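You operate a simulated robot arm through the tools that you are given. There is no shell and no other tool. Be economical: measure what you need, move in short steps, check, and stop when the job is done.

You are at the controls of a simulated two-armed robot. One attempt, no reset.

TASK
Take the lid off the pot that says "black" on the green top of unit four and lay it down there. Then take the cream roller on the top of the paper pallets by the sink and put it away on the right end of the ink bench. Then take the brown bottle from the top of the paper pallets by the sink and leave it on the white printed sheet there. Then fetch the paper block from the top of the paper pallets by the sink and set it on the top of the wash bench. Then open the drawer of the plate bench, take the crumpled paper from the grey top of unit one and put it in the inside of the plate bench's drawer and shut the drawer again. Then shut the stapler guard. The order counts. Set down upright: cream roller, brown bottle.

It is judged by the outcome, as a careful person would: the job done as asked, and still so three seconds after it is handed in. It fails if anything else is knocked over, pushed out of place, dropped, spilled or broken. Lids that push on must go on centred and level and be pressed home; caps that screw on are set level and turned clockwise until they are tight. Flat cloth is picked up by pressing the open fingertips on it (5 to 10 N) and closing them slowly along it; thin cloth reads only 2 to 8 mm in the jaws.

THE ROBOT
Two 6-joint arms with fingered hands on one trunk, on a base that drives. Base frame: it is fixed to the floor where the robot stands at the start and does not move with it; the origin is under the middle of the robot, x ahead of it, y to its left, z up. Units: mm, degrees, N and s.
The left shoulder is at the start at [50, 170, 1060], the right one opposite. With the tool pointing down near the work surface each hand reaches from about 500 to 780 mm from the robot's upright axis, wherever it stands, measured 20 degrees to its own side. Places, roughly: black pot, blue pot, grey pot [750, -250, 1000]; brown bottle [-500, -3500, 1250]; cream roller (7x7x12 cm) [-700, -3300, 1100]; crumpled paper (4x4x4 cm) [5500, -1700, 1000]; drawer of the plate bench [4400, 2500, 700]; inside of the plate bench's drawer [4400, 2600, 700]; paper block (6x12x2 cm) [0, -3600, 1100]; printed sheet [0, -3250, 1000]; right end of the ink bench [1500, 2600, 900]; stapler guard [-3500, 200, 1100]; top of the wash bench [-1600, -5000, 800]. Payload 3.5 kg a hand.
The TCP of each hand is the grasp point between the finger pads, 26 mm short of the fingertips. In the tool frame z runs along the fingers and y along their closing line. Largest opening 132 mm; the body of the gripper starts 73 mm behind the TCP. The gripper is a hand of 3 fingers: y runs from the thumb to the fingers, the wrist lies at [0, 0, -234] in the tool frame, and closing takes about 1.5 s.
Orientation is that of the tool frame in the base frame, as a unit quaternion [w, x, y, z]. With the fingers straight down and closing along the base's y, the tool's x points along the base's -x, its y along +y and its z along -z.

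THE INTERFACE
- The arms move only by the tool drive_tool. It takes "left_moves", "right_moves" or both (then of equal length, played together; a hand with none holds still); each is a list that holds one entry, the list of rows, each a list of 6 numbers: the shift along the base's x, y, z in mm, then the turn, a rotation vector about the base's x, y, z in degrees. In form: [[[dx, dy, dz, ax, ay, az], ...]]. A call has 1 to 8 rows; each row shifts and turns the commanded pose from where the row before left it. "left_jaw" and "right_jaw" are, for a hand that has rows, the opening, from 0 (shut) to 1 (fully open), set as the call begins (left out, the last holds). Each row takes 0.2 s and may step no farther than 50 mm and 8.6 degrees from the row before; otherwise, or with a gripper value out of range, the whole call is refused. A pose out of reach is approached as far as the arm can. The call stops where the force on the tool passes 40 N (or 10 N more than at its start, if that is more) or the arm is blocked; 0.2 s more then pass. The fingers move at their own pace (about 108 mm/s each) and stop on an object; they squeeze with about 28 N. The grip force told is the motor's: it shows also when the fingers shut on nothing. Time passes only in rows, and 0.2 s behind the last, so rows that do not move let the fingers close. It gives the time, the measured TCP pose, the force on the tool (base axes), the opening and the grip force at its end, in the units of the frame above (readings bear some noise), with the torque about the TCP (base axes, N m) and any sound that the robot's microphone picked up.
- Cameras (640 x 400 px; columns grow to the right, rows downward): "scene" is now at [29, -42.3, 1650.1]; the picture's right is [-0.51, -0.86, 0.00], its down [-0.62, 0.37, -0.69] and it looks along [0.59, -0.35, -0.72] (base axes); focal length 288 px, centre (320, 200). "left" rides on the left gripper at [-62, 3, -92] in its tool frame; the picture's right is [-0.05, -1.00, 0.00], its down [0.83, -0.04, -0.56] and it looks along [0.55, -0.03, 0.83] (tool axes); focal length 230 px, centre (320, 200). "right" rides on the right gripper at [62, 3, -92] in its tool frame; the picture's right is [-0.05, 1.00, 0.00], its down [-0.83, -0.04, -0.56] and it looks along [-0.55, -0.03, 0.83] (tool axes); focal length 230 px, centre (320, 200). There is no depth. A picture from a camera that has moved, and an enlarged one, comes with that camera's place and axes in the base frame and with its lens.
- capture(camera): a new picture of that camera. No time passes.
- move_column(by): slides the trunk up (or, below 0, down) by that many mm; the arms and the scene camera ride with it, the base frame stays. It gives what a move gives, with no picture.
- roll_base(legs): drives the robot by 1 to 6 legs, each [ahead, left, turn to the left] in mm, mm and degrees, along the robot's own axes; the way and the turn of a leg run together, so that a leg with both is an arc; at most 1500 mm and 180 degrees a leg. The arms and the cameras ride along, it lands a little off, and it stops where it bumps. It gives what a move gives.
- curl_fingers(finger1, finger2, thumb_bend, hand): sets how far each is bent, from 0 (flat) to 1 (curled in); at 0.3 the hand is open as for a grip, at 0.7 the pads meet at the TCP. One left out holds its place. A second passes; each finger stops where it meets its share of the squeeze, and holds until it gets a number again. A gripper value or a shape takes the hand back. It gives what a move gives, with no picture; readings hold the bend of each and the force on the fingers (four entries, about 0 where the hand has none), thumb and palm.
- grasp_type(shape, hand): the hand has 3 fingers and takes this shape, open, in about a second: jaw (thumb against the fingers, like two jaws); tri (thumb and two fingers); tip (a fingertip pinch); poke (one finger out to press); point (the index stretched); flat (the hand flat); cup (the hand cupped); fist (a fist). The gripper value then closes the fingers along that shape, each until it touches; the sizes above hold for jaw. It gives what a move gives, with no picture.
- turn_head(pan, tilt): turns the head with the scene camera to pan (to the left, within 86 degrees either way) and tilt (down, from -29 to 69), counted from straight ahead of the robot. It gives what a move gives.
- zoom(camera, box): a new picture of the part [left, top, right, bottom] of that camera's present view, enlarged. No time passes.
- hand_in(): hands the job in; it is judged then, once.

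Go step by step. Nothing tells you exact positions but the pictures and the camera data: compare them with the known pose of the tool, close in by small moves and look again before you grip or let go. The budget is 186 turns and 154 pictures, counting those below and the enlarged ones. Unless the task says otherwise, let go and move clear before handing in, and close with one line.

The tools are called after ">>>" as a command line: name --argument value ..., lists and objects as JSON in quotes. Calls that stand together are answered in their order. drive_tool: Moves the arms, as the interface text tells. Its arguments: {"type":"object","properties":{"left_moves":{"type":"array","items":{"type":"array","items":{"type":"array","items":{"type":"number"}}}},"left_jaw":{"type":"number"},"right_moves":{"type":"array","items":{"type":"array","items":{"type":"array","items":{"type":"number"}}}},"right_jaw":{"type":"number"}},"required":[]} The other tools are called the same way: move_column (by) slides the trunk up or down; grasp_type (shape, hand) gives the hand a shape; curl_fingers (finger1, finger2, thumb_bend, hand) moves the fingers one by one; roll_base (legs) drives the base; turn_head (pan, tilt) turns the head that bears the scene camera; capture (camera) takes a picture; zoom (camera, box) takes an enlarged picture of a part of a camera's view; hand_in () hands the job in.

At the start:

```text
time_s: 0.0
left_ee_pos: [571.4, -89.9, 1217.7]
left_tcp_rot: [0.0, 0.0, 1.0, -0.001]
left_ft_force: [-1.0, 0.0, 0.4]
left_ft_torque: [0.02, 0.0, 0.01]
left_width: 132.1
left_gripper_force: 0.1
left_shape: jaw
left_bend: [0.3, 0.3, 0.3]
left_finger forces: [0.0, 0.0, 0.0, 0.0, 0.1, 0.0]
right_ee_pos: [421.4, -478.0, 999.7]
right_tcp_rot: [0.0, 0.0, 1.0, 0.0]
right_ft_force: [0.4, 0.0, -1.1]
right_ft_torque: [-0.01, -0.01, -0.01]
right_width: 131.7
right_gripper_force: 0.1
right_shape: jaw
right_bend: [0.3, 0.3, 0.3]
right_finger forces: [0.0, 0.0, 0.0, 0.0, 0.1, 0.0]
trunk travel left (down, up): [-675.0, 35.0]
robot x, y, heading: [1.4, -0.2, -0.0]
head pan, tilt: [-30.4, 46.4]
```

scene: 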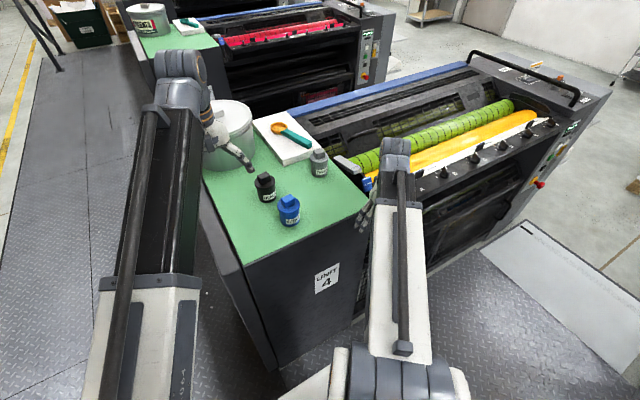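
right: 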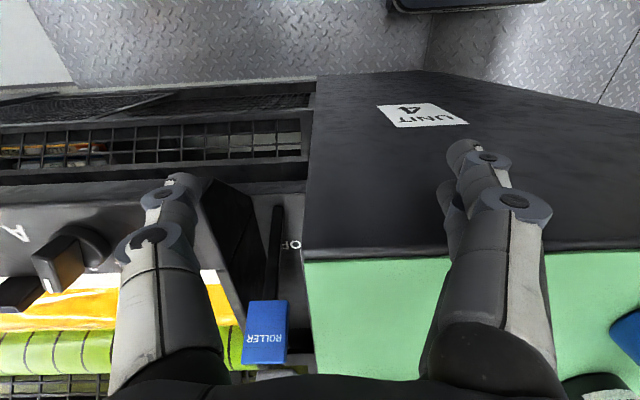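
left: 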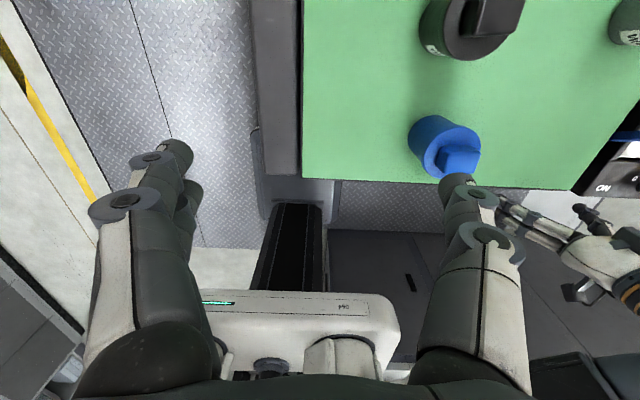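

I see the green top with a black, a blue and a grey pot. I'll look closer at the pots to locate them before moving.

>>> zoom --camera "scene" --box '[200, 100, 380, 240]'

>>> zoom --camera "left" --box '[300, 0, 640, 200]'

```text
2.86 times, centred on (290, 170) of scene
camera zoom: at [29.0, -42.3, 1650.1], right [-0.51, -0.86, 0.0], down [-0.62, 0.37, -0.69], along [0.59, -0.35, -0.72], focal length 824 px, centre (406, 286)
```

zoom: 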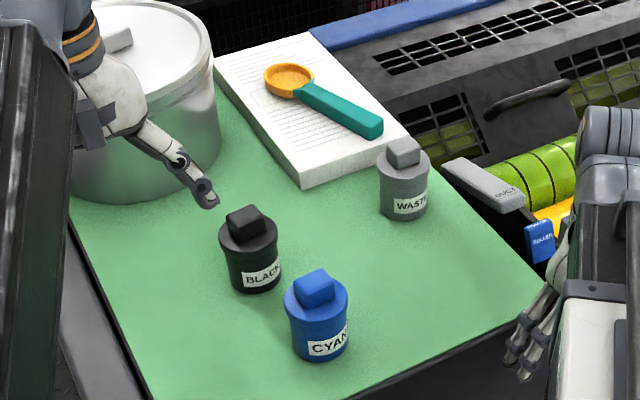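

```text
1.88 times, centred on (470, 100) of left
camera zoom: at [631.4, -85.6, 1310.5], right [0.05, -1.0, 0.0], down [-0.83, -0.04, 0.56], along [-0.55, -0.03, -0.83], focal length 433 px, centre (38, 388)
```

zoom: 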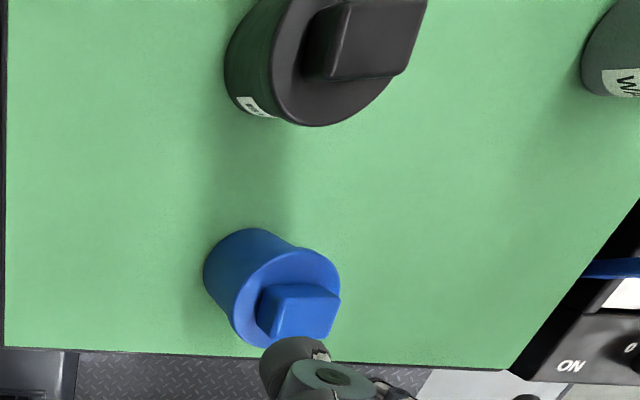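

Black knob triangulates to about [662,-223,1083] with the green surface near z 1000. I'll lift the right hand straight up, clear the left hand away, then approach above the pot.

>>> drive_tool --right_moves '[[[0, 0, 50, 0, 0, 0], [0, 0, 50, 0, 0, 0], [0, 0, 50, 0, 0, 0], [0, 0, 50, 0, 0, 0], [30, 30, 5, 0, 0, 0], [30, 35, 5, 0, 0, 0], [30, 35, 0, 0, 0, 0], [30, 35, 0, 0, 0, 0]]]' --left_moves '[[[-12, 35, 0, 0, 0, 0], [-12, 35, 0, 0, 0, 0], [-12, 35, 0, 0, 0, 0], [-12, 35, 0, 0, 0, 0], [-12, 35, 0, 0, 0, 0], [-12, 35, 0, 0, 0, 0], [-12, 35, 0, 0, 0, 0], [-12, 35, 0, 0, 0, 0]]]'

>>> drive_tool --right_moves '[[[22, 30, 0, 0, 0, 0], [22, 30, 0, 0, 0, 0], [22, 30, 0, 0, 0, 0], [22, 30, 0, 0, 0, 0]]]'

>>> capture --camera "right"

>>> capture --camera "scene"

```text
time_s: 1.8
left_ee_pos: [496.7, 185.5, 1167.8]
left_tcp_rot: [0.002, 0.001, 1.0, -0.001]
left_ft_force: [-0.1, 0.5, 0.1]
left_ft_torque: [-0.03, 0.0, -0.01]
left_width: 131.6
left_gripper_force: 0.1
left_shape: jaw
left_bend: [0.3, 0.3, 0.3]
left_finger forces: [0.0, 0.0, 0.1, 0.0, 0.0, 0.0]
left hand out of reach, approached as far as the arm can: row 2, 3, 4, 5, 6, 7, 8
right_ee_pos: [545.9, -345.3, 1195.5]
right_tcp_rot: [0.0, 0.001, 1.0, 0.0]
right_ft_force: [-0.5, 0.4, 0.3]
right_ft_torque: [0.0, 0.02, -0.02]
right_width: 132.0
right_gripper_force: 0.0
right_shape: jaw
right_bend: [0.3, 0.3, 0.3]
right_finger forces: [0.1, 0.0, 0.0, 0.1, 0.1, 0.0]
right hand out of reach, approached as far as the arm can: row 4
trunk travel left (down, up): [-675.0, 35.0]
robot x, y, heading: [3.2, -2.2, 0.0]
head pan, tilt: [-30.4, 46.4]
```

```text
time_s: 2.8
left_ee_pos: [496.3, 185.7, 1168.8]
left_tcp_rot: [0.001, 0.0, 1.0, 0.0]
left_ft_force: [-0.7, -0.9, -0.2]
left_ft_torque: [0.0, -0.02, 0.0]
left_width: 132.2
left_gripper_force: 0.1
left_shape: jaw
left_bend: [0.3, 0.3, 0.3]
left_finger forces: [0.1, 0.0, 0.0, 0.0, 0.0, 0.0]
right_ee_pos: [634.1, -226.4, 1195.3]
right_tcp_rot: [0.0, 0.001, 1.0, 0.0]
right_ft_force: [-0.7, 0.2, 0.6]
right_ft_torque: [0.0, 0.0, 0.02]
right_width: 131.7
right_gripper_force: 0.0
right_shape: jaw
right_bend: [0.3, 0.3, 0.3]
right_finger forces: [0.0, 0.0, 0.1, 0.0, 0.0, 0.1]
trunk travel left (down, up): [-675.0, 35.0]
robot x, y, heading: [-1.3, 2.2, 0.1]
head pan, tilt: [-30.4, 46.4]
```

```text
148 pictures are left
camera right: at [572.3, -222.6, 1289.0], right [0.05, 1.0, 0.0], down [0.83, -0.04, 0.55], along [0.55, -0.03, -0.83], focal length 230 px, centre (320, 200)
```

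right: 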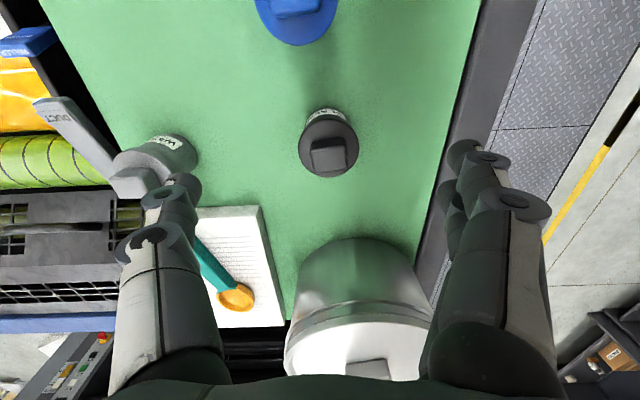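

```text
147 pictures are left
camera scene: at [29.3, -41.8, 1650.1], right [-0.51, -0.86, 0.0], down [-0.62, 0.37, -0.69], along [0.59, -0.35, -0.72], focal length 288 px, centre (320, 200)
```

scene: 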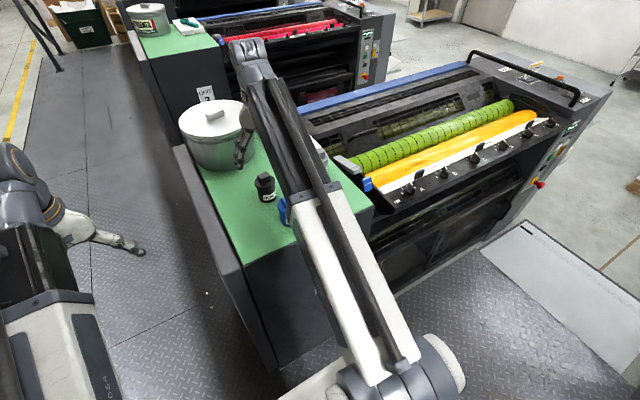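

>>> zoom --camera "right" --box '[280, 90, 380, 190]'

```text
4.00 times, centred on (330, 140) of right
camera zoom: at [572.3, -222.6, 1289.0], right [0.05, 1.0, 0.0], down [0.83, -0.04, 0.55], along [0.55, -0.03, -0.83], focal length 920 px, centre (280, 440)
```

zoom: 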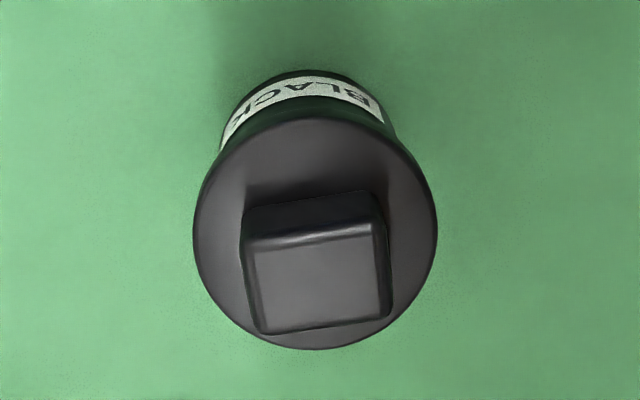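

Knob is about 31 mm wide along y, turned about +8°, centre near [662,-218], top 1083. I'll align and come down to just above the lid.

>>> drive_tool --right_moves '[[[14, 4, 0, 0, 0, 4], [14, 4, 0, 0, 0, 4], [0, 0, -30, 0, 0, 0], [0, 0, -30, 0, 0, 0], [0, 0, -15, 0, 0, 0], [0, 0, 0, 0, 0, 0]]]' --right_jaw 0.55

>>> capture --camera "right"

>>> zoom --camera "scene" --box '[200, 120, 320, 220]'

```text
time_s: 4.2
left_ee_pos: [497.2, 183.6, 1168.6]
left_tcp_rot: [0.004, 0.0, 1.0, 0.0]
left_ft_force: [-1.1, 0.8, -0.1]
left_ft_torque: [-0.01, 0.02, -0.02]
left_width: 132.0
left_gripper_force: 0.1
left_shape: jaw
left_bend: [0.3, 0.3, 0.3]
left_finger forces: [0.0, 0.0, 0.0, 0.1, 0.1, 0.1]
right_ee_pos: [662.3, -219.1, 1120.4]
right_tcp_rot: [0.0, -0.07, 0.998, 0.001]
right_ft_force: [-0.3, -0.1, 0.7]
right_ft_torque: [-0.02, -0.04, 0.02]
right_width: 73.2
right_gripper_force: 0.0
right_shape: jaw
right_bend: [0.72, 0.72, 0.7]
right_finger forces: [0.0, 0.1, 0.0, 0.1, 0.0, 0.1]
trunk travel left (down, up): [-675.0, 35.0]
robot x, y, heading: [-1.7, 0.1, 0.3]
head pan, tilt: [-30.4, 46.4]
```

```text
145 pictures are left
camera right: at [601.1, -223.8, 1213.6], right [-0.09, 1.0, 0.0], down [0.83, 0.07, 0.56], along [0.55, 0.05, -0.83], focal length 230 px, centre (320, 200)
```

right: 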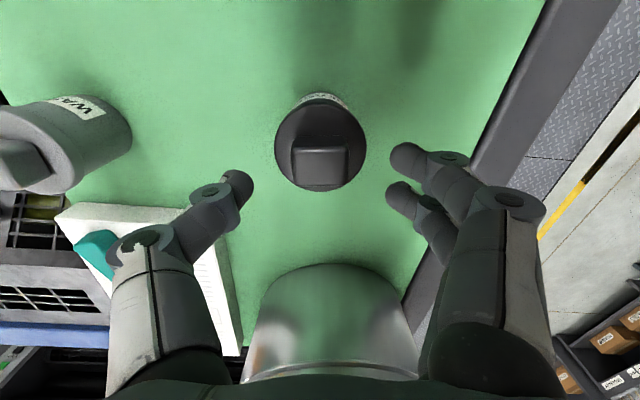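

```text
4.00 times, centred on (260, 170) of scene
camera zoom: at [29.1, -42.2, 1650.1], right [-0.51, -0.86, 0.0], down [-0.62, 0.37, -0.69], along [0.59, -0.35, -0.72], focal length 1153 px, centre (560, 320)
```

zoom: 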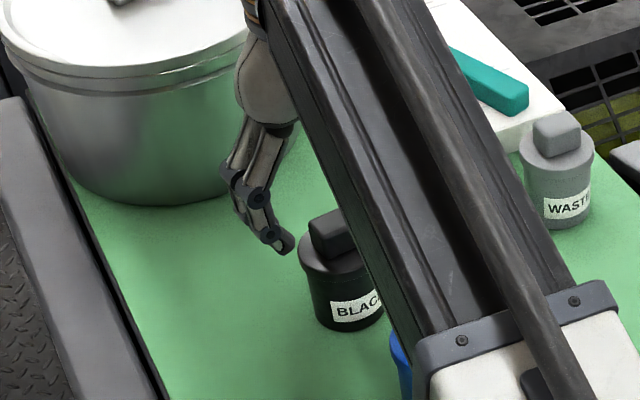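

>>> drive_tool --right_moves '[[[-2, 0, -14, 0, 0, 0], [0, 0, -14, 0, 0, 0], [0, 0, 0, 0, 0, 0]]]'

>>> capture --camera "right"

>>> zoom --camera "scene" --box '[200, 120, 320, 220]'

```text
time_s: 5.0
left_ee_pos: [496.9, 185.7, 1169.1]
left_tcp_rot: [0.003, 0.0, 1.0, 0.001]
left_ft_force: [-0.5, 0.1, -0.3]
left_ft_torque: [-0.02, -0.02, -0.02]
left_width: 131.8
left_gripper_force: 0.2
left_shape: jaw
left_bend: [0.3, 0.3, 0.3]
left_finger forces: [0.0, 0.1, 0.0, 0.1, 0.0, 0.0]
right_ee_pos: [659.4, -218.8, 1093.2]
right_tcp_rot: [0.0, -0.07, 0.998, 0.001]
right_ft_force: [-1.0, 0.2, 0.5]
right_ft_torque: [-0.01, -0.01, 0.02]
right_width: 73.1
right_gripper_force: 0.1
right_shape: jaw
right_bend: [0.72, 0.72, 0.7]
right_finger forces: [0.0, 0.0, 0.0, 0.0, 0.1, 0.0]
trunk travel left (down, up): [-675.0, 35.0]
robot x, y, heading: [-3.8, 2.1, -0.1]
head pan, tilt: [-30.4, 46.4]
```

```text
143 pictures are left
camera right: at [599.3, -224.0, 1186.7], right [-0.09, 1.0, 0.0], down [0.83, 0.07, 0.56], along [0.55, 0.05, -0.83], focal length 230 px, centre (320, 200)
```

right: 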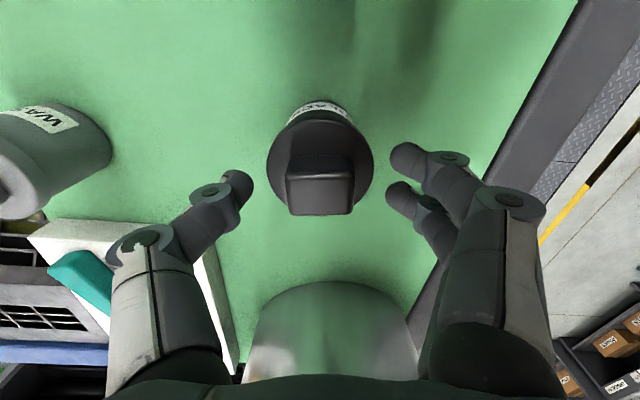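

```text
4.00 times, centred on (260, 170) of scene
camera zoom: at [29.1, -42.2, 1650.1], right [-0.51, -0.86, 0.0], down [-0.62, 0.37, -0.69], along [0.59, -0.35, -0.72], focal length 1153 px, centre (560, 320)
```

zoom: 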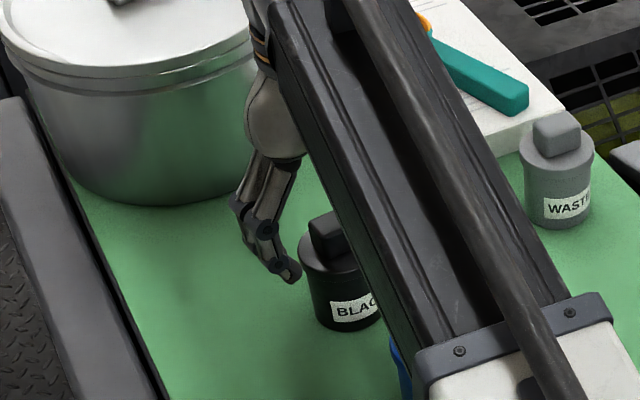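

>>> drive_tool --right_moves '[[[0, 0, 0, 0, 0, 0], [0, 0, 0, 0, 0, 0], [0, 0, 0, 0, 0, 0], [0, 0, 0, 0, 0, 0], [0, 0, 0, 0, 0, 0], [0, 0, 0, 0, 0, 0], [0, 0, 0, 0, 0, 0], [0, 0, 0, 0, 0, 0]]]' --right_jaw 0

>>> capture --camera "right"

```text
time_s: 6.8
left_ee_pos: [497.1, 185.5, 1169.6]
left_tcp_rot: [0.003, 0.0, 1.0, 0.0]
left_ft_force: [-0.3, -0.3, -0.4]
left_ft_torque: [-0.02, 0.01, -0.05]
left_width: 131.7
left_gripper_force: 0.1
left_shape: jaw
left_bend: [0.3, 0.3, 0.3]
left_finger forces: [0.0, 0.0, 0.0, 0.1, 0.0, 0.0]
right_ee_pos: [660.3, -218.3, 1093.7]
right_tcp_rot: [0.0, -0.069, 0.998, 0.0]
right_ft_force: [1.2, 3.9, 5.6]
right_ft_torque: [0.11, -0.03, 0.01]
right_width: 39.1
right_gripper_force: 28.4
right_shape: jaw
right_bend: [0.74, 0.74, 0.7]
right_finger forces: [13.5, 13.7, 0.0, 0.1, 22.3, 0.0]
trunk travel left (down, up): [-675.0, 35.0]
robot x, y, heading: [-1.2, 1.8, 0.1]
head pan, tilt: [-30.4, 46.4]
```

```text
141 pictures are left
camera right: at [599.1, -223.4, 1187.2], right [-0.09, 1.0, 0.0], down [0.83, 0.07, 0.56], along [0.55, 0.05, -0.83], focal length 230 px, centre (320, 200)
```

right: 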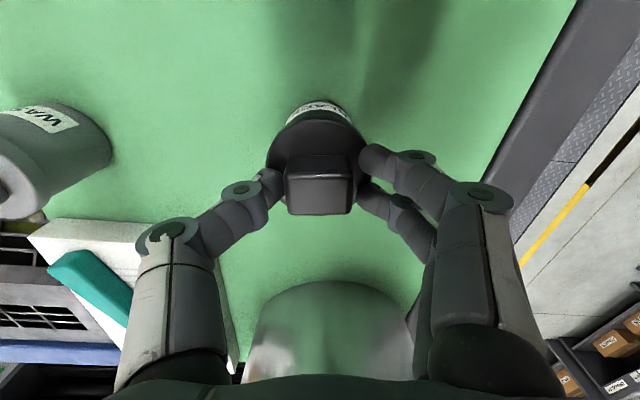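

Gripping the knob. I'll lift gently and watch the force.

>>> drive_tool --right_moves '[[[0, 0, 3, 0, 0, 0], [0, 0, 4, 0, 0, 0], [0, 0, 4, 0, 0, 0], [0, 0, 4, 0, 0, 0]]]'

>>> zoom --camera "right" --box '[220, 60, 420, 240]'

```text
time_s: 7.8
left_ee_pos: [496.2, 184.7, 1168.1]
left_tcp_rot: [0.004, 0.0, 1.0, -0.001]
left_ft_force: [0.2, -0.3, -0.5]
left_ft_torque: [0.01, 0.0, -0.01]
left_width: 131.9
left_gripper_force: 0.0
left_shape: jaw
left_bend: [0.3, 0.3, 0.3]
left_finger forces: [0.0, 0.0, 0.1, 0.0, 0.0, 0.0]
right_ee_pos: [661.7, -219.7, 1108.6]
right_tcp_rot: [0.0, -0.07, 0.998, 0.0]
right_ft_force: [-0.2, -0.3, 0.1]
right_ft_torque: [0.01, 0.0, 0.04]
right_width: 38.9
right_gripper_force: 27.7
right_shape: jaw
right_bend: [0.74, 0.74, 0.7]
right_finger forces: [12.7, 12.8, 0.1, 0.1, 24.1, 0.2]
trunk travel left (down, up): [-675.0, 35.0]
robot x, y, heading: [1.4, 2.5, -0.1]
head pan, tilt: [-30.4, 46.4]
heard: snap
```

```text
2.22 times, centred on (320, 150) of right
camera zoom: at [600.3, -224.5, 1202.4], right [-0.09, 1.0, 0.0], down [0.83, 0.07, 0.56], along [0.55, 0.05, -0.83], focal length 511 px, centre (320, 311)
```

zoom: 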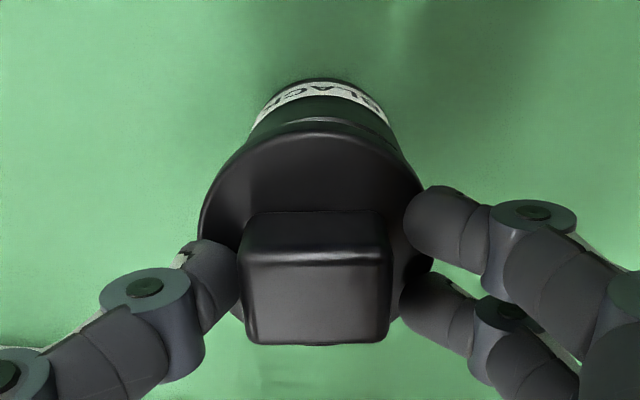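

The lid snapped off. I'll lift it and carry it to the free spot at about [560,-345].

>>> drive_tool --right_moves '[[[0, 0, 20, 0, 0, 0], [0, 0, 25, 0, 0, 0], [-25, -31, 0, 0, 0, 0], [-25, -32, 0, 0, 0, 0], [-25, -32, 0, 0, 0, 0], [-25, -31, 0, 0, 0, 0], [0, 0, -30, 0, 0, 0], [0, 0, 0, 0, 0, 0]]]'

>>> capture --camera "right"

>>> zoom --camera "scene" --box '[200, 100, 380, 240]'

```text
time_s: 9.6
left_ee_pos: [497.6, 184.4, 1169.7]
left_tcp_rot: [0.003, 0.0, 1.0, 0.0]
left_ft_force: [-0.5, 0.3, -0.4]
left_ft_torque: [0.06, 0.01, 0.02]
left_width: 132.0
left_gripper_force: 0.1
left_shape: jaw
left_bend: [0.3, 0.3, 0.3]
left_finger forces: [0.0, 0.0, 0.0, 0.0, 0.1, 0.0]
right_ee_pos: [560.8, -344.9, 1126.1]
right_tcp_rot: [0.0, -0.07, 0.998, 0.0]
right_ft_force: [0.3, -0.7, 0.1]
right_ft_torque: [0.02, 0.02, -0.02]
right_width: 38.8
right_gripper_force: 28.2
right_shape: jaw
right_bend: [0.74, 0.74, 0.7]
right_finger forces: [12.5, 12.8, 0.0, 0.0, 24.0, 0.1]
trunk travel left (down, up): [-675.0, 35.0]
robot x, y, heading: [-0.3, -2.3, 0.0]
head pan, tilt: [-30.4, 46.4]
```

```text
139 pictures are left
camera right: at [499.4, -350.8, 1220.2], right [-0.09, 1.0, 0.0], down [0.83, 0.07, 0.56], along [0.55, 0.05, -0.83], focal length 230 px, centre (320, 200)
```

right: 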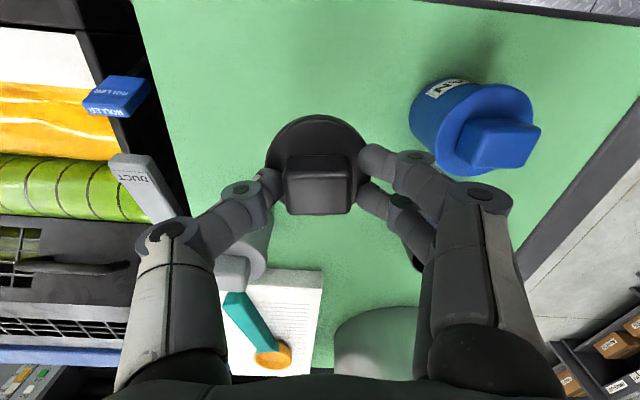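

```text
2.86 times, centred on (290, 170) of scene
camera zoom: at [29.0, -42.2, 1650.1], right [-0.51, -0.86, 0.0], down [-0.62, 0.37, -0.69], along [0.59, -0.35, -0.72], focal length 824 px, centre (406, 286)
```

zoom: 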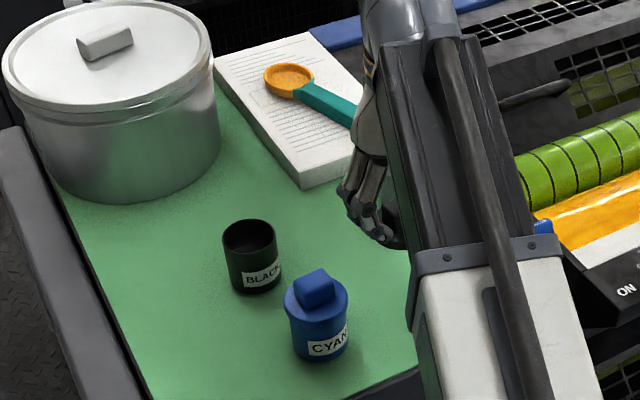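

>>> drive_tool --right_moves '[[[-5, -27, 0, 0, 0, 0], [0, 0, -20, 0, 0, 0], [0, 0, -20, 0, 0, 0], [0, 0, -10, 0, 0, 0], [0, 0, -8, 0, 0, 0], [0, 0, -4, 0, 0, 0], [0, 0, -4, 0, 0, 0]]]'

>>> capture --camera "right"

>>> zoom --camera "scene" --box '[260, 140, 400, 240]'

```text
time_s: 11.2
left_ee_pos: [497.8, 183.5, 1170.1]
left_tcp_rot: [0.003, 0.0, 1.0, 0.0]
left_ft_force: [-0.3, -0.2, -0.3]
left_ft_torque: [0.02, 0.03, 0.02]
left_width: 132.3
left_gripper_force: 0.0
left_shape: jaw
left_bend: [0.3, 0.3, 0.3]
left_finger forces: [0.0, 0.1, 0.0, 0.1, 0.0, 0.1]
right_ee_pos: [555.3, -373.5, 1058.6]
right_tcp_rot: [0.0, -0.069, 0.998, 0.001]
right_ft_force: [-0.1, 0.3, -0.9]
right_ft_torque: [0.03, -0.02, 0.0]
right_width: 38.6
right_gripper_force: 27.8
right_shape: jaw
right_bend: [0.74, 0.74, 0.7]
right_finger forces: [12.6, 13.0, 0.0, 0.0, 23.9, 0.0]
trunk travel left (down, up): [-675.0, 35.0]
robot x, y, heading: [1.7, -2.0, -0.3]
head pan, tilt: [-30.4, 46.4]
```

```text
137 pictures are left
camera right: at [494.3, -377.6, 1152.2], right [-0.09, 1.0, 0.0], down [0.83, 0.07, 0.56], along [0.55, 0.05, -0.83], focal length 230 px, centre (320, 200)
```

right: 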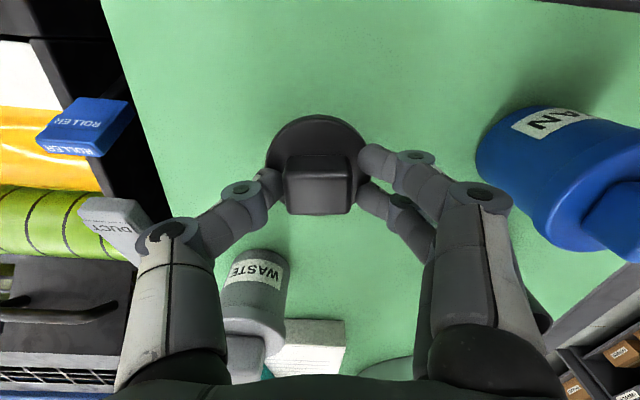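

```text
4.00 times, centred on (330, 190) of scene
camera zoom: at [29.1, -42.2, 1650.1], right [-0.51, -0.86, 0.0], down [-0.62, 0.37, -0.69], along [0.59, -0.35, -0.72], focal length 1153 px, centre (280, 240)
```

zoom: 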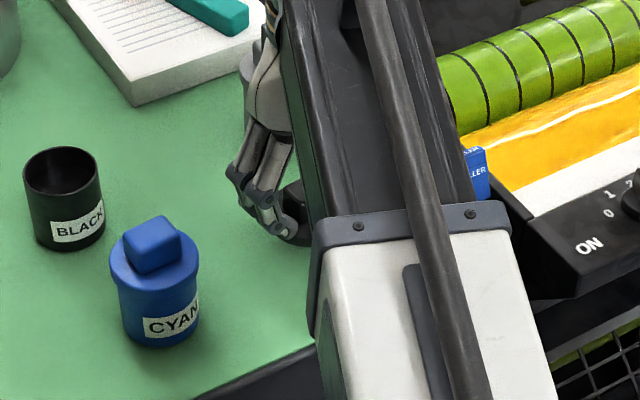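

>>> drive_tool --right_moves '[[[0, 0, -4, 0, 0, 0], [0, 0, -4, 0, 0, 0], [0, 0, -3, 0, 0, 0], [0, 0, -3, 0, 0, 0]]]'

>>> zoom --camera "scene" --box '[260, 140, 400, 240]'

```text
time_s: 12.2
left_ee_pos: [496.3, 184.0, 1168.3]
left_tcp_rot: [0.004, 0.0, 1.0, 0.0]
left_ft_force: [-0.8, -0.7, 0.2]
left_ft_torque: [-0.01, 0.01, -0.01]
left_width: 131.9
left_gripper_force: 0.1
left_shape: jaw
left_bend: [0.3, 0.3, 0.3]
left_finger forces: [0.0, 0.1, 0.0, 0.1, 0.0, 0.1]
right_ee_pos: [556.0, -371.9, 1042.6]
right_tcp_rot: [0.0, -0.069, 0.998, -0.001]
right_ft_force: [0.5, -0.4, 0.3]
right_ft_torque: [-0.01, -0.03, 0.0]
right_width: 38.7
right_gripper_force: 28.0
right_shape: jaw
right_bend: [0.74, 0.74, 0.7]
right_finger forces: [12.6, 12.9, 0.0, 0.0, 24.1, 0.0]
trunk travel left (down, up): [-675.0, 35.0]
robot x, y, heading: [1.3, -2.1, 0.1]
head pan, tilt: [-30.4, 46.4]
```

```text
4.00 times, centred on (330, 190) of scene
camera zoom: at [29.1, -42.2, 1650.1], right [-0.51, -0.86, 0.0], down [-0.62, 0.37, -0.69], along [0.59, -0.35, -0.72], focal length 1153 px, centre (280, 240)
```

zoom: 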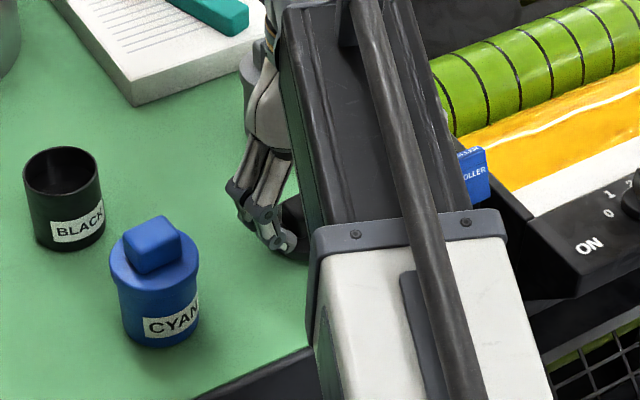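

>>> drive_tool --right_moves '[[[0, 0, -3, 0, 0, 0], [0, 0, -2, 0, 0, 0], [0, 0, -2, 0, 0, 0], [0, 0, -2, 0, 0, 0]]]'

>>> zoom --camera "scene" --box '[300, 170, 350, 220]'

```text
time_s: 13.2
left_ee_pos: [496.5, 185.2, 1169.0]
left_tcp_rot: [0.003, 0.0, 1.0, 0.001]
left_ft_force: [0.1, -0.3, 0.1]
left_ft_torque: [-0.02, -0.01, 0.0]
left_width: 131.8
left_gripper_force: 0.0
left_shape: jaw
left_bend: [0.3, 0.3, 0.3]
left_finger forces: [0.1, 0.0, 0.1, 0.0, 0.0, 0.1]
right_ee_pos: [556.1, -372.7, 1033.2]
right_tcp_rot: [0.0, -0.07, 0.998, 0.0]
right_ft_force: [0.3, 0.4, -0.9]
right_ft_torque: [-0.01, 0.01, -0.01]
right_width: 38.8
right_gripper_force: 27.8
right_shape: jaw
right_bend: [0.74, 0.74, 0.7]
right_finger forces: [12.6, 13.1, 0.0, 0.0, 24.0, 0.0]
trunk travel left (down, up): [-675.0, 35.0]
robot x, y, heading: [0.1, 3.4, 0.2]
head pan, tilt: [-30.4, 46.4]
```

```text
8.00 times, centred on (325, 195) of scene
camera zoom: at [29.1, -42.2, 1650.1], right [-0.51, -0.86, 0.0], down [-0.62, 0.37, -0.69], along [0.59, -0.35, -0.72], focal length 2306 px, centre (280, 240)
```

zoom: 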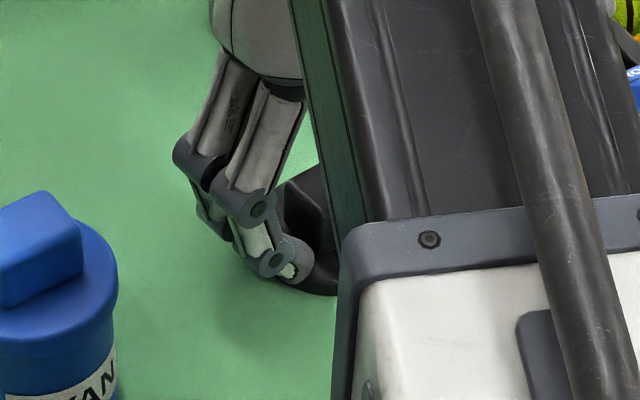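

>>> drive_tool --right_moves '[[[0, 0, -2, 0, 0, 0], [0, 0, -2, 0, 0, 0], [0, 0, -2, 0, 0, 0], [0, 0, -2, 0, 0, 0]]]'

>>> zoom --camera "scene" --box '[300, 170, 350, 220]'

```text
time_s: 14.2
left_ee_pos: [495.7, 186.1, 1170.6]
left_tcp_rot: [0.004, 0.0, 1.0, 0.0]
left_ft_force: [-0.2, -0.1, 0.0]
left_ft_torque: [0.02, 0.03, -0.03]
left_width: 131.8
left_gripper_force: 0.0
left_shape: jaw
left_bend: [0.3, 0.3, 0.3]
left_finger forces: [0.0, 0.0, 0.1, 0.0, 0.0, 0.0]
right_ee_pos: [554.8, -371.3, 1030.6]
right_tcp_rot: [0.003, -0.07, 0.998, -0.001]
right_ft_force: [6.6, -0.4, 36.6]
right_ft_torque: [-0.03, -0.06, -0.14]
right_width: 40.0
right_gripper_force: 27.8
right_shape: jaw
right_bend: [0.75, 0.74, 0.7]
right_finger forces: [17.8, 16.9, 0.0, 0.0, 31.9, 0.0]
trunk travel left (down, up): [-675.0, 35.0]
robot x, y, heading: [-3.5, 0.4, -0.0]
head pan, tilt: [-30.4, 46.4]
```

```text
8.00 times, centred on (325, 195) of scene
camera zoom: at [27.3, -40.3, 1650.7], right [-0.51, -0.86, 0.0], down [-0.62, 0.37, -0.69], along [0.6, -0.35, -0.72], focal length 2306 px, centre (280, 240)
```

zoom: 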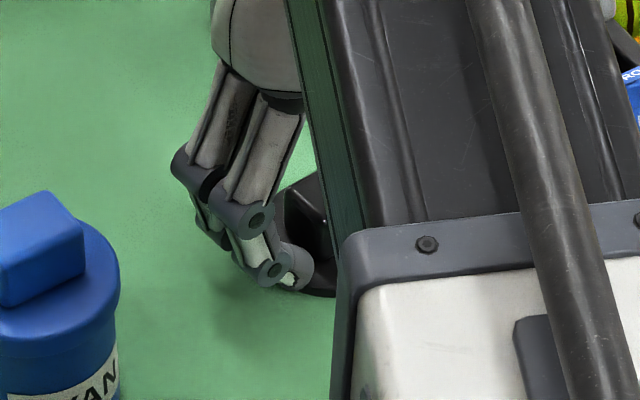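

Lid is on the surface. I'll relax the pressure, open, and back off upward.

>>> drive_tool --right_moves '[[[0, 0, 4, 0, 0, 0], [0, 0, 0, 0, 0, 0]]]'

>>> drive_tool --right_moves '[[[0, 0, 0, 0, 0, 0], [0, 0, 0, 0, 0, 0], [0, 0, 0, 0, 0, 0], [0, 0, 20, 0, 0, 0], [0, 0, 30, 0, 0, 0], [0, 0, 40, 0, 0, 0], [0, 0, 50, 0, 0, 0]]]' --right_jaw 0.5

>>> capture --camera "right"

```text
time_s: 14.8
left_ee_pos: [497.5, 185.8, 1168.7]
left_tcp_rot: [0.003, 0.0, 1.0, 0.001]
left_ft_force: [0.0, 0.1, -0.8]
left_ft_torque: [-0.01, 0.01, 0.02]
left_width: 132.0
left_gripper_force: 0.0
left_shape: jaw
left_bend: [0.3, 0.3, 0.3]
left_finger forces: [0.1, 0.0, 0.0, 0.0, 0.1, 0.0]
right_ee_pos: [554.4, -371.1, 1030.8]
right_tcp_rot: [0.0, -0.07, 0.998, 0.0]
right_ft_force: [7.5, -1.0, 13.6]
right_ft_torque: [0.01, -0.21, 0.03]
right_width: 39.3
right_gripper_force: 28.3
right_shape: jaw
right_bend: [0.74, 0.74, 0.7]
right_finger forces: [14.1, 15.4, 0.0, 0.0, 27.4, 0.0]
trunk travel left (down, up): [-675.0, 35.0]
robot x, y, heading: [-0.1, -2.3, -0.0]
head pan, tilt: [-30.4, 46.4]
```

```text
time_s: 16.4
left_ee_pos: [496.9, 185.6, 1168.5]
left_tcp_rot: [0.004, 0.0, 1.0, 0.0]
left_ft_force: [0.0, -0.4, 0.5]
left_ft_torque: [0.02, 0.0, -0.04]
left_width: 131.9
left_gripper_force: 0.0
left_shape: jaw
left_bend: [0.3, 0.3, 0.3]
left_finger forces: [0.0, 0.0, 0.0, 0.1, 0.0, 0.0]
right_ee_pos: [557.3, -369.4, 1173.2]
right_tcp_rot: [0.0, -0.07, 0.998, -0.001]
right_ft_force: [0.1, 0.1, -0.3]
right_ft_torque: [0.02, -0.03, 0.01]
right_width: 65.5
right_gripper_force: 0.1
right_shape: jaw
right_bend: [0.73, 0.73, 0.7]
right_finger forces: [0.0, 0.1, 0.0, 0.0, 0.0, 0.0]
trunk travel left (down, up): [-675.0, 35.0]
robot x, y, heading: [1.7, 2.7, 0.0]
head pan, tilt: [-30.4, 46.4]
```

```text
132 pictures are left
camera right: at [495.5, -374.4, 1266.8], right [-0.09, 1.0, 0.0], down [0.83, 0.07, 0.55], along [0.55, 0.05, -0.83], focal length 230 px, centre (320, 200)
```

right: 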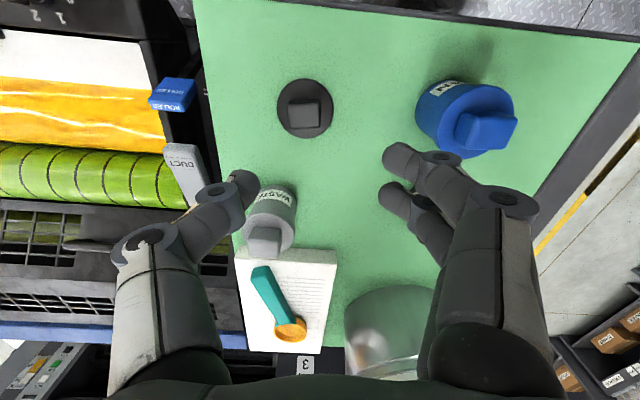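

Lid is lying on the green top. Now I retract the right arm and look toward the right (−y), where the sink area is.

>>> drive_tool --right_moves '[[[-10, 20, 20, 0, 0, -8], [-15, 35, 0, 0, 0, 0], [-15, 35, 0, 0, 0, 0], [-15, 35, 0, 0, 0, 0], [-10, 35, 0, 0, 0, 0], [0, 25, 0, 0, 0, 0]]]' --right_jaw 1

>>> turn_head --pan -86 --tilt 15

>>> capture --camera "scene"

>>> turn_head --pan -30 --tilt 15

>>> capture --camera "scene"

>>> turn_head --pan 60 --tilt 15

>>> capture --camera "scene"

```text
time_s: 17.8
left_ee_pos: [496.7, 184.2, 1169.7]
left_tcp_rot: [0.004, -0.001, 1.0, 0.0]
left_ft_force: [0.0, -0.5, 0.3]
left_ft_torque: [0.02, 0.0, -0.01]
left_width: 132.0
left_gripper_force: 0.0
left_shape: jaw
left_bend: [0.3, 0.3, 0.3]
left_finger forces: [0.0, 0.0, 0.0, 0.1, 0.1, 0.1]
right_ee_pos: [498.6, -189.5, 1167.4]
right_tcp_rot: [0.002, 0.0, 1.0, 0.0]
right_ft_force: [1.2, -0.3, -0.4]
right_ft_torque: [-0.02, -0.02, 0.0]
right_width: 132.0
right_gripper_force: 0.0
right_shape: jaw
right_bend: [0.3, 0.3, 0.3]
right_finger forces: [0.0, 0.0, 0.0, 0.0, 0.0, 0.0]
right hand out of reach, approached as far as the arm can: row 3, 4, 5
trunk travel left (down, up): [-675.0, 35.0]
robot x, y, heading: [1.3, 0.8, 0.5]
head pan, tilt: [-30.4, 46.4]
```

```text
time_s: 19.1
left_ee_pos: [496.8, 185.2, 1169.5]
left_tcp_rot: [0.004, 0.0, 1.0, 0.0]
left_ft_force: [-0.3, 0.5, 0.4]
left_ft_torque: [0.02, 0.04, 0.02]
left_width: 131.9
left_gripper_force: 0.1
left_shape: jaw
left_bend: [0.3, 0.3, 0.3]
left_finger forces: [0.0, 0.1, 0.0, 0.1, 0.1, 0.0]
right_ee_pos: [499.6, -190.7, 1169.5]
right_tcp_rot: [0.003, 0.0, 1.0, 0.0]
right_ft_force: [0.0, -0.4, -0.2]
right_ft_torque: [-0.01, -0.01, 0.01]
right_width: 131.9
right_gripper_force: 0.0
right_shape: jaw
right_bend: [0.3, 0.3, 0.3]
right_finger forces: [0.0, 0.1, 0.1, 0.0, 0.0, 0.0]
trunk travel left (down, up): [-675.0, 35.0]
robot x, y, heading: [0.5, 2.1, -0.0]
head pan, tilt: [-85.9, 15.0]
```

```text
131 pictures are left
camera scene: at [-33.4, -94.8, 1698.8], right [-1.0, -0.07, 0.0], down [-0.02, 0.26, -0.97], along [0.07, -0.96, -0.26], focal length 288 px, centre (320, 200)
```

scene: 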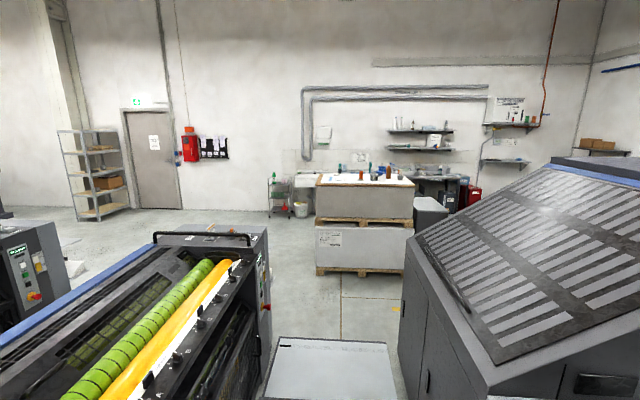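

```text
time_s: 20.3
left_ee_pos: [497.7, 184.0, 1168.2]
left_tcp_rot: [0.003, 0.0, 1.0, 0.001]
left_ft_force: [0.5, -0.4, 0.3]
left_ft_torque: [0.0, 0.02, 0.01]
left_width: 131.8
left_gripper_force: 0.0
left_shape: jaw
left_bend: [0.3, 0.3, 0.3]
left_finger forces: [0.0, 0.0, 0.0, 0.0, 0.1, 0.1]
right_ee_pos: [499.0, -190.0, 1168.5]
right_tcp_rot: [0.002, 0.0, 1.0, 0.0]
right_ft_force: [0.2, 0.5, -0.9]
right_ft_torque: [-0.02, 0.01, 0.01]
right_width: 131.8
right_gripper_force: 0.0
right_shape: jaw
right_bend: [0.3, 0.3, 0.3]
right_finger forces: [0.0, 0.0, 0.1, 0.0, 0.0, 0.1]
trunk travel left (down, up): [-675.0, 35.0]
robot x, y, heading: [-2.7, -1.9, -0.2]
head pan, tilt: [-30.0, 15.0]
```

```text
130 pictures are left
camera scene: at [40.7, -48.4, 1698.9], right [-0.5, -0.87, 0.0], down [-0.22, 0.13, -0.97], along [0.84, -0.48, -0.26], focal length 288 px, centre (320, 200)
```

scene: 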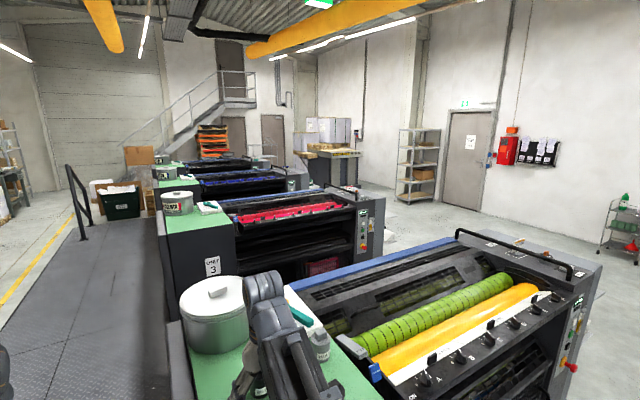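

```text
time_s: 21.9
left_ee_pos: [497.2, 185.3, 1169.5]
left_tcp_rot: [0.004, 0.001, 1.0, 0.0]
left_ft_force: [0.6, 0.4, 0.0]
left_ft_torque: [0.02, -0.04, 0.05]
left_width: 131.7
left_gripper_force: 0.0
left_shape: jaw
left_bend: [0.3, 0.3, 0.3]
left_finger forces: [0.0, 0.1, 0.0, 0.0, 0.1, 0.1]
right_ee_pos: [499.1, -189.7, 1169.1]
right_tcp_rot: [0.001, 0.0, 1.0, 0.0]
right_ft_force: [0.4, -0.3, -0.7]
right_ft_torque: [0.01, 0.02, 0.01]
right_width: 131.8
right_gripper_force: 0.3
right_shape: jaw
right_bend: [0.3, 0.3, 0.3]
right_finger forces: [0.0, 0.0, 0.1, 0.0, 0.0, 0.0]
trunk travel left (down, up): [-675.0, 35.0]
robot x, y, heading: [0.7, -0.3, 0.2]
head pan, tilt: [60.0, 15.0]
```

```text
129 pictures are left
camera scene: at [6.6, 79.3, 1698.9], right [0.87, -0.5, 0.0], down [-0.13, -0.22, -0.97], along [0.48, 0.84, -0.26], focal length 288 px, centre (320, 200)
```

scene: 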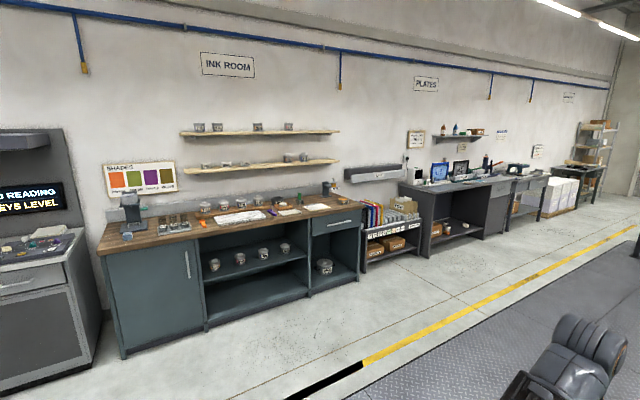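

Pallets stand near y −3230…, x −860…240. I'll raise the trunk a little, turn right 90° in place and drive down the corridor partway, then look.

>>> move_column --by 34

>>> roll_base --legs '[[0, 0, -90]]'

>>> turn_head --pan 0 --tilt 30

>>> capture --camera "scene"

```text
time_s: 22.7
left_ee_pos: [497.1, 184.7, 1202.6]
left_tcp_rot: [0.003, 0.0, 1.0, 0.0]
left_ft_force: [0.2, 0.4, 0.1]
left_ft_torque: [-0.02, -0.02, 0.03]
left_width: 131.9
left_gripper_force: 0.1
left_shape: jaw
left_bend: [0.3, 0.3, 0.3]
left_finger forces: [0.1, 0.0, 0.1, 0.0, 0.0, 0.0]
right_ee_pos: [500.2, -189.3, 1202.3]
right_tcp_rot: [0.002, 0.0, 1.0, 0.0]
right_ft_force: [0.0, 0.2, -0.6]
right_ft_torque: [0.02, 0.0, 0.01]
right_width: 132.0
right_gripper_force: 0.1
right_shape: jaw
right_bend: [0.3, 0.3, 0.3]
right_finger forces: [0.0, 0.0, 0.0, 0.0, 0.0, 0.0]
trunk travel left (down, up): [-709.0, 1.0]
robot x, y, heading: [2.3, 3.8, 0.2]
head pan, tilt: [60.0, 15.0]
```

```text
time_s: 27.0
left_ee_pos: [178.4, -499.4, 1203.1]
left_tcp_rot: [0.003, 0.711, 0.703, -0.003]
left_ft_force: [0.1, 0.4, -0.7]
left_ft_torque: [0.03, 0.04, 0.01]
left_width: 131.9
left_gripper_force: 0.0
left_shape: jaw
left_bend: [0.3, 0.3, 0.3]
left_finger forces: [0.1, 0.0, 0.1, 0.0, 0.0, 0.0]
right_ee_pos: [-195.8, -497.6, 1203.3]
right_tcp_rot: [0.001, 0.711, 0.703, -0.001]
right_ft_force: [0.0, -0.2, -0.2]
right_ft_torque: [0.01, 0.01, -0.01]
right_width: 131.7
right_gripper_force: 0.1
right_shape: jaw
right_bend: [0.3, 0.3, 0.3]
right_finger forces: [0.0, 0.0, 0.1, 0.0, 0.0, 0.0]
trunk travel left (down, up): [-709.0, 1.0]
robot x, y, heading: [-1.7, -2.9, -90.6]
head pan, tilt: [60.0, 15.0]
```

```text
time_s: 28.3
left_ee_pos: [179.0, -498.5, 1204.6]
left_tcp_rot: [0.003, 0.711, 0.703, -0.002]
left_ft_force: [-0.5, 0.6, -0.3]
left_ft_torque: [-0.01, 0.05, 0.01]
left_width: 131.8
left_gripper_force: 0.1
left_shape: jaw
left_bend: [0.3, 0.3, 0.3]
left_finger forces: [0.0, 0.0, 0.1, 0.0, 0.1, 0.0]
right_ee_pos: [-195.5, -496.5, 1202.0]
right_tcp_rot: [0.001, 0.711, 0.703, -0.001]
right_ft_force: [0.1, 0.1, -1.2]
right_ft_torque: [0.01, -0.02, -0.01]
right_width: 131.9
right_gripper_force: 0.0
right_shape: jaw
right_bend: [0.3, 0.3, 0.3]
right_finger forces: [0.0, 0.1, 0.0, 0.0, 0.0, 0.0]
trunk travel left (down, up): [-709.0, 1.0]
robot x, y, heading: [-1.9, -0.2, -90.7]
head pan, tilt: [0.0, 30.0]
```

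```text
128 pictures are left
camera scene: at [-0.7, -52.2, 1708.7], right [-1.0, 0.01, 0.0], down [0.01, 0.5, -0.87], along [-0.01, -0.87, -0.5], focal length 288 px, centre (320, 200)
```

scene: 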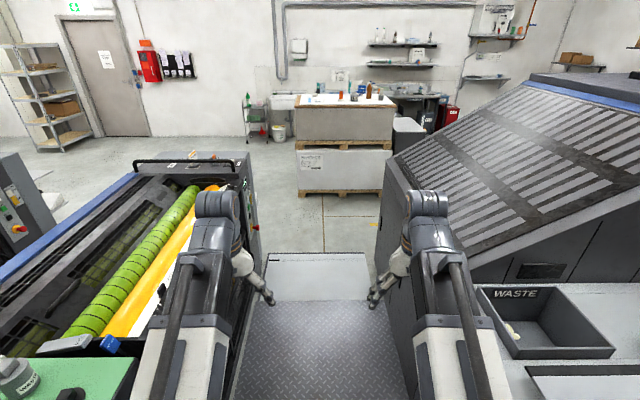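

>>> roll_base --legs '[[1450, 0, 0.7], [850, 0, 0]]'

>>> capture --camera "scene"

```text
time_s: 39.9
left_ee_pos: [137.2, -2855.8, 1203.1]
left_tcp_rot: [0.001, 0.713, 0.701, -0.002]
left_ft_force: [-0.2, -0.3, 0.1]
left_ft_torque: [0.01, -0.01, -0.01]
left_width: 132.0
left_gripper_force: 0.0
left_shape: jaw
left_bend: [0.3, 0.3, 0.3]
left_finger forces: [0.1, 0.0, 0.0, 0.0, 0.0, 0.1]
right_ee_pos: [-236.1, -2853.0, 1201.9]
right_tcp_rot: [0.001, 0.713, 0.701, -0.001]
right_ft_force: [0.4, -1.1, -0.1]
right_ft_torque: [0.02, -0.01, -0.01]
right_width: 131.9
right_gripper_force: 0.1
right_shape: jaw
right_bend: [0.3, 0.3, 0.3]
right_finger forces: [0.0, 0.1, 0.0, 0.0, 0.1, 0.0]
trunk travel left (down, up): [-709.0, 1.0]
robot x, y, heading: [-39.8, -2353.4, -90.8]
head pan, tilt: [0.0, 30.0]
```

```text
127 pictures are left
camera scene: at [-38.8, -2409.0, 1708.6], right [-1.0, 0.02, 0.0], down [0.01, 0.5, -0.87], along [-0.01, -0.87, -0.5], focal length 288 px, centre (320, 200)
```

scene: 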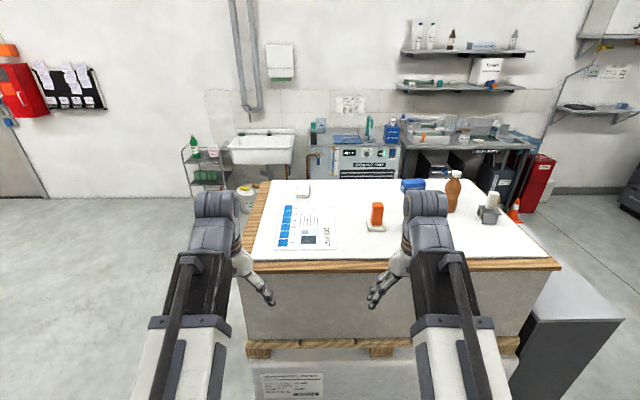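

>>> zoom --camera "scene" --box '[240, 150, 560, 280]'

>>> zoom --camera "scene" --box '[440, 160, 540, 240]'

```text
2.00 times, centred on (400, 215) of scene
camera zoom: at [-38.8, -2409.0, 1708.6], right [-1.0, 0.02, 0.0], down [0.01, 0.5, -0.87], along [-0.01, -0.87, -0.5], focal length 576 px, centre (160, 170)
```

zoom: 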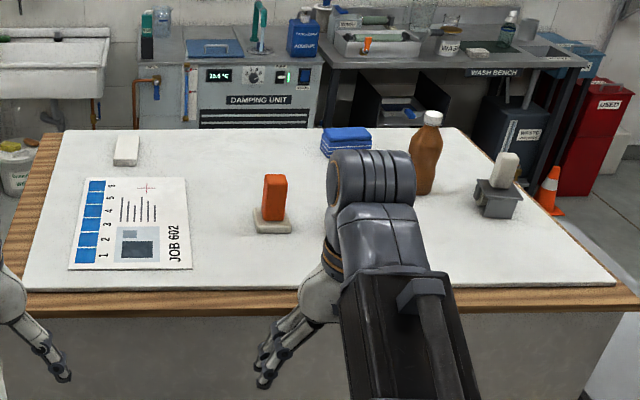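

```text
5.00 times, centred on (490, 200) of scene
camera zoom: at [-38.8, -2409.0, 1708.6], right [-1.0, 0.02, 0.0], down [0.01, 0.5, -0.87], along [-0.01, -0.87, -0.5], focal length 1441 px, centre (-530, 200)
```

zoom: 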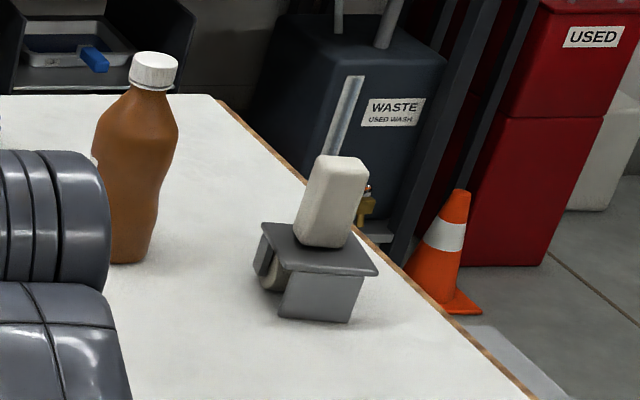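

Roller with cream handle is at about [-730,-3360], bottle about [-615,-3480]. I'll check the clearance to the right before shifting that way.

>>> turn_head --pan -70 --tilt 40

>>> capture --camera "scene"

```text
time_s: 41.3
left_ee_pos: [138.9, -2856.0, 1203.0]
left_tcp_rot: [0.001, 0.713, 0.701, -0.002]
left_ft_force: [0.8, 0.2, -0.7]
left_ft_torque: [0.0, -0.02, 0.0]
left_width: 132.0
left_gripper_force: 0.0
left_shape: jaw
left_bend: [0.3, 0.3, 0.3]
left_finger forces: [0.1, 0.0, 0.0, 0.1, 0.0, 0.0]
right_ee_pos: [-236.6, -2851.9, 1203.4]
right_tcp_rot: [0.001, 0.713, 0.701, -0.001]
right_ft_force: [0.2, 0.4, 0.1]
right_ft_torque: [-0.01, 0.01, -0.02]
right_width: 131.9
right_gripper_force: 0.0
right_shape: jaw
right_bend: [0.3, 0.3, 0.3]
right_finger forces: [0.1, 0.0, 0.0, 0.1, 0.0, 0.1]
trunk travel left (down, up): [-709.0, 1.0]
robot x, y, heading: [-37.8, -2357.6, -91.2]
head pan, tilt: [-70.0, 40.0]
```

```text
124 pictures are left
camera scene: at [-117.6, -2345.8, 1693.3], right [-0.33, 0.94, 0.0], down [0.61, 0.21, -0.77], along [-0.72, -0.25, -0.64], focal length 288 px, centre (320, 200)
```

scene: 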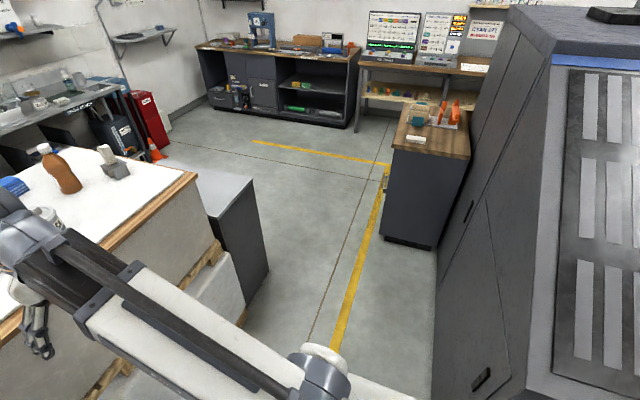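

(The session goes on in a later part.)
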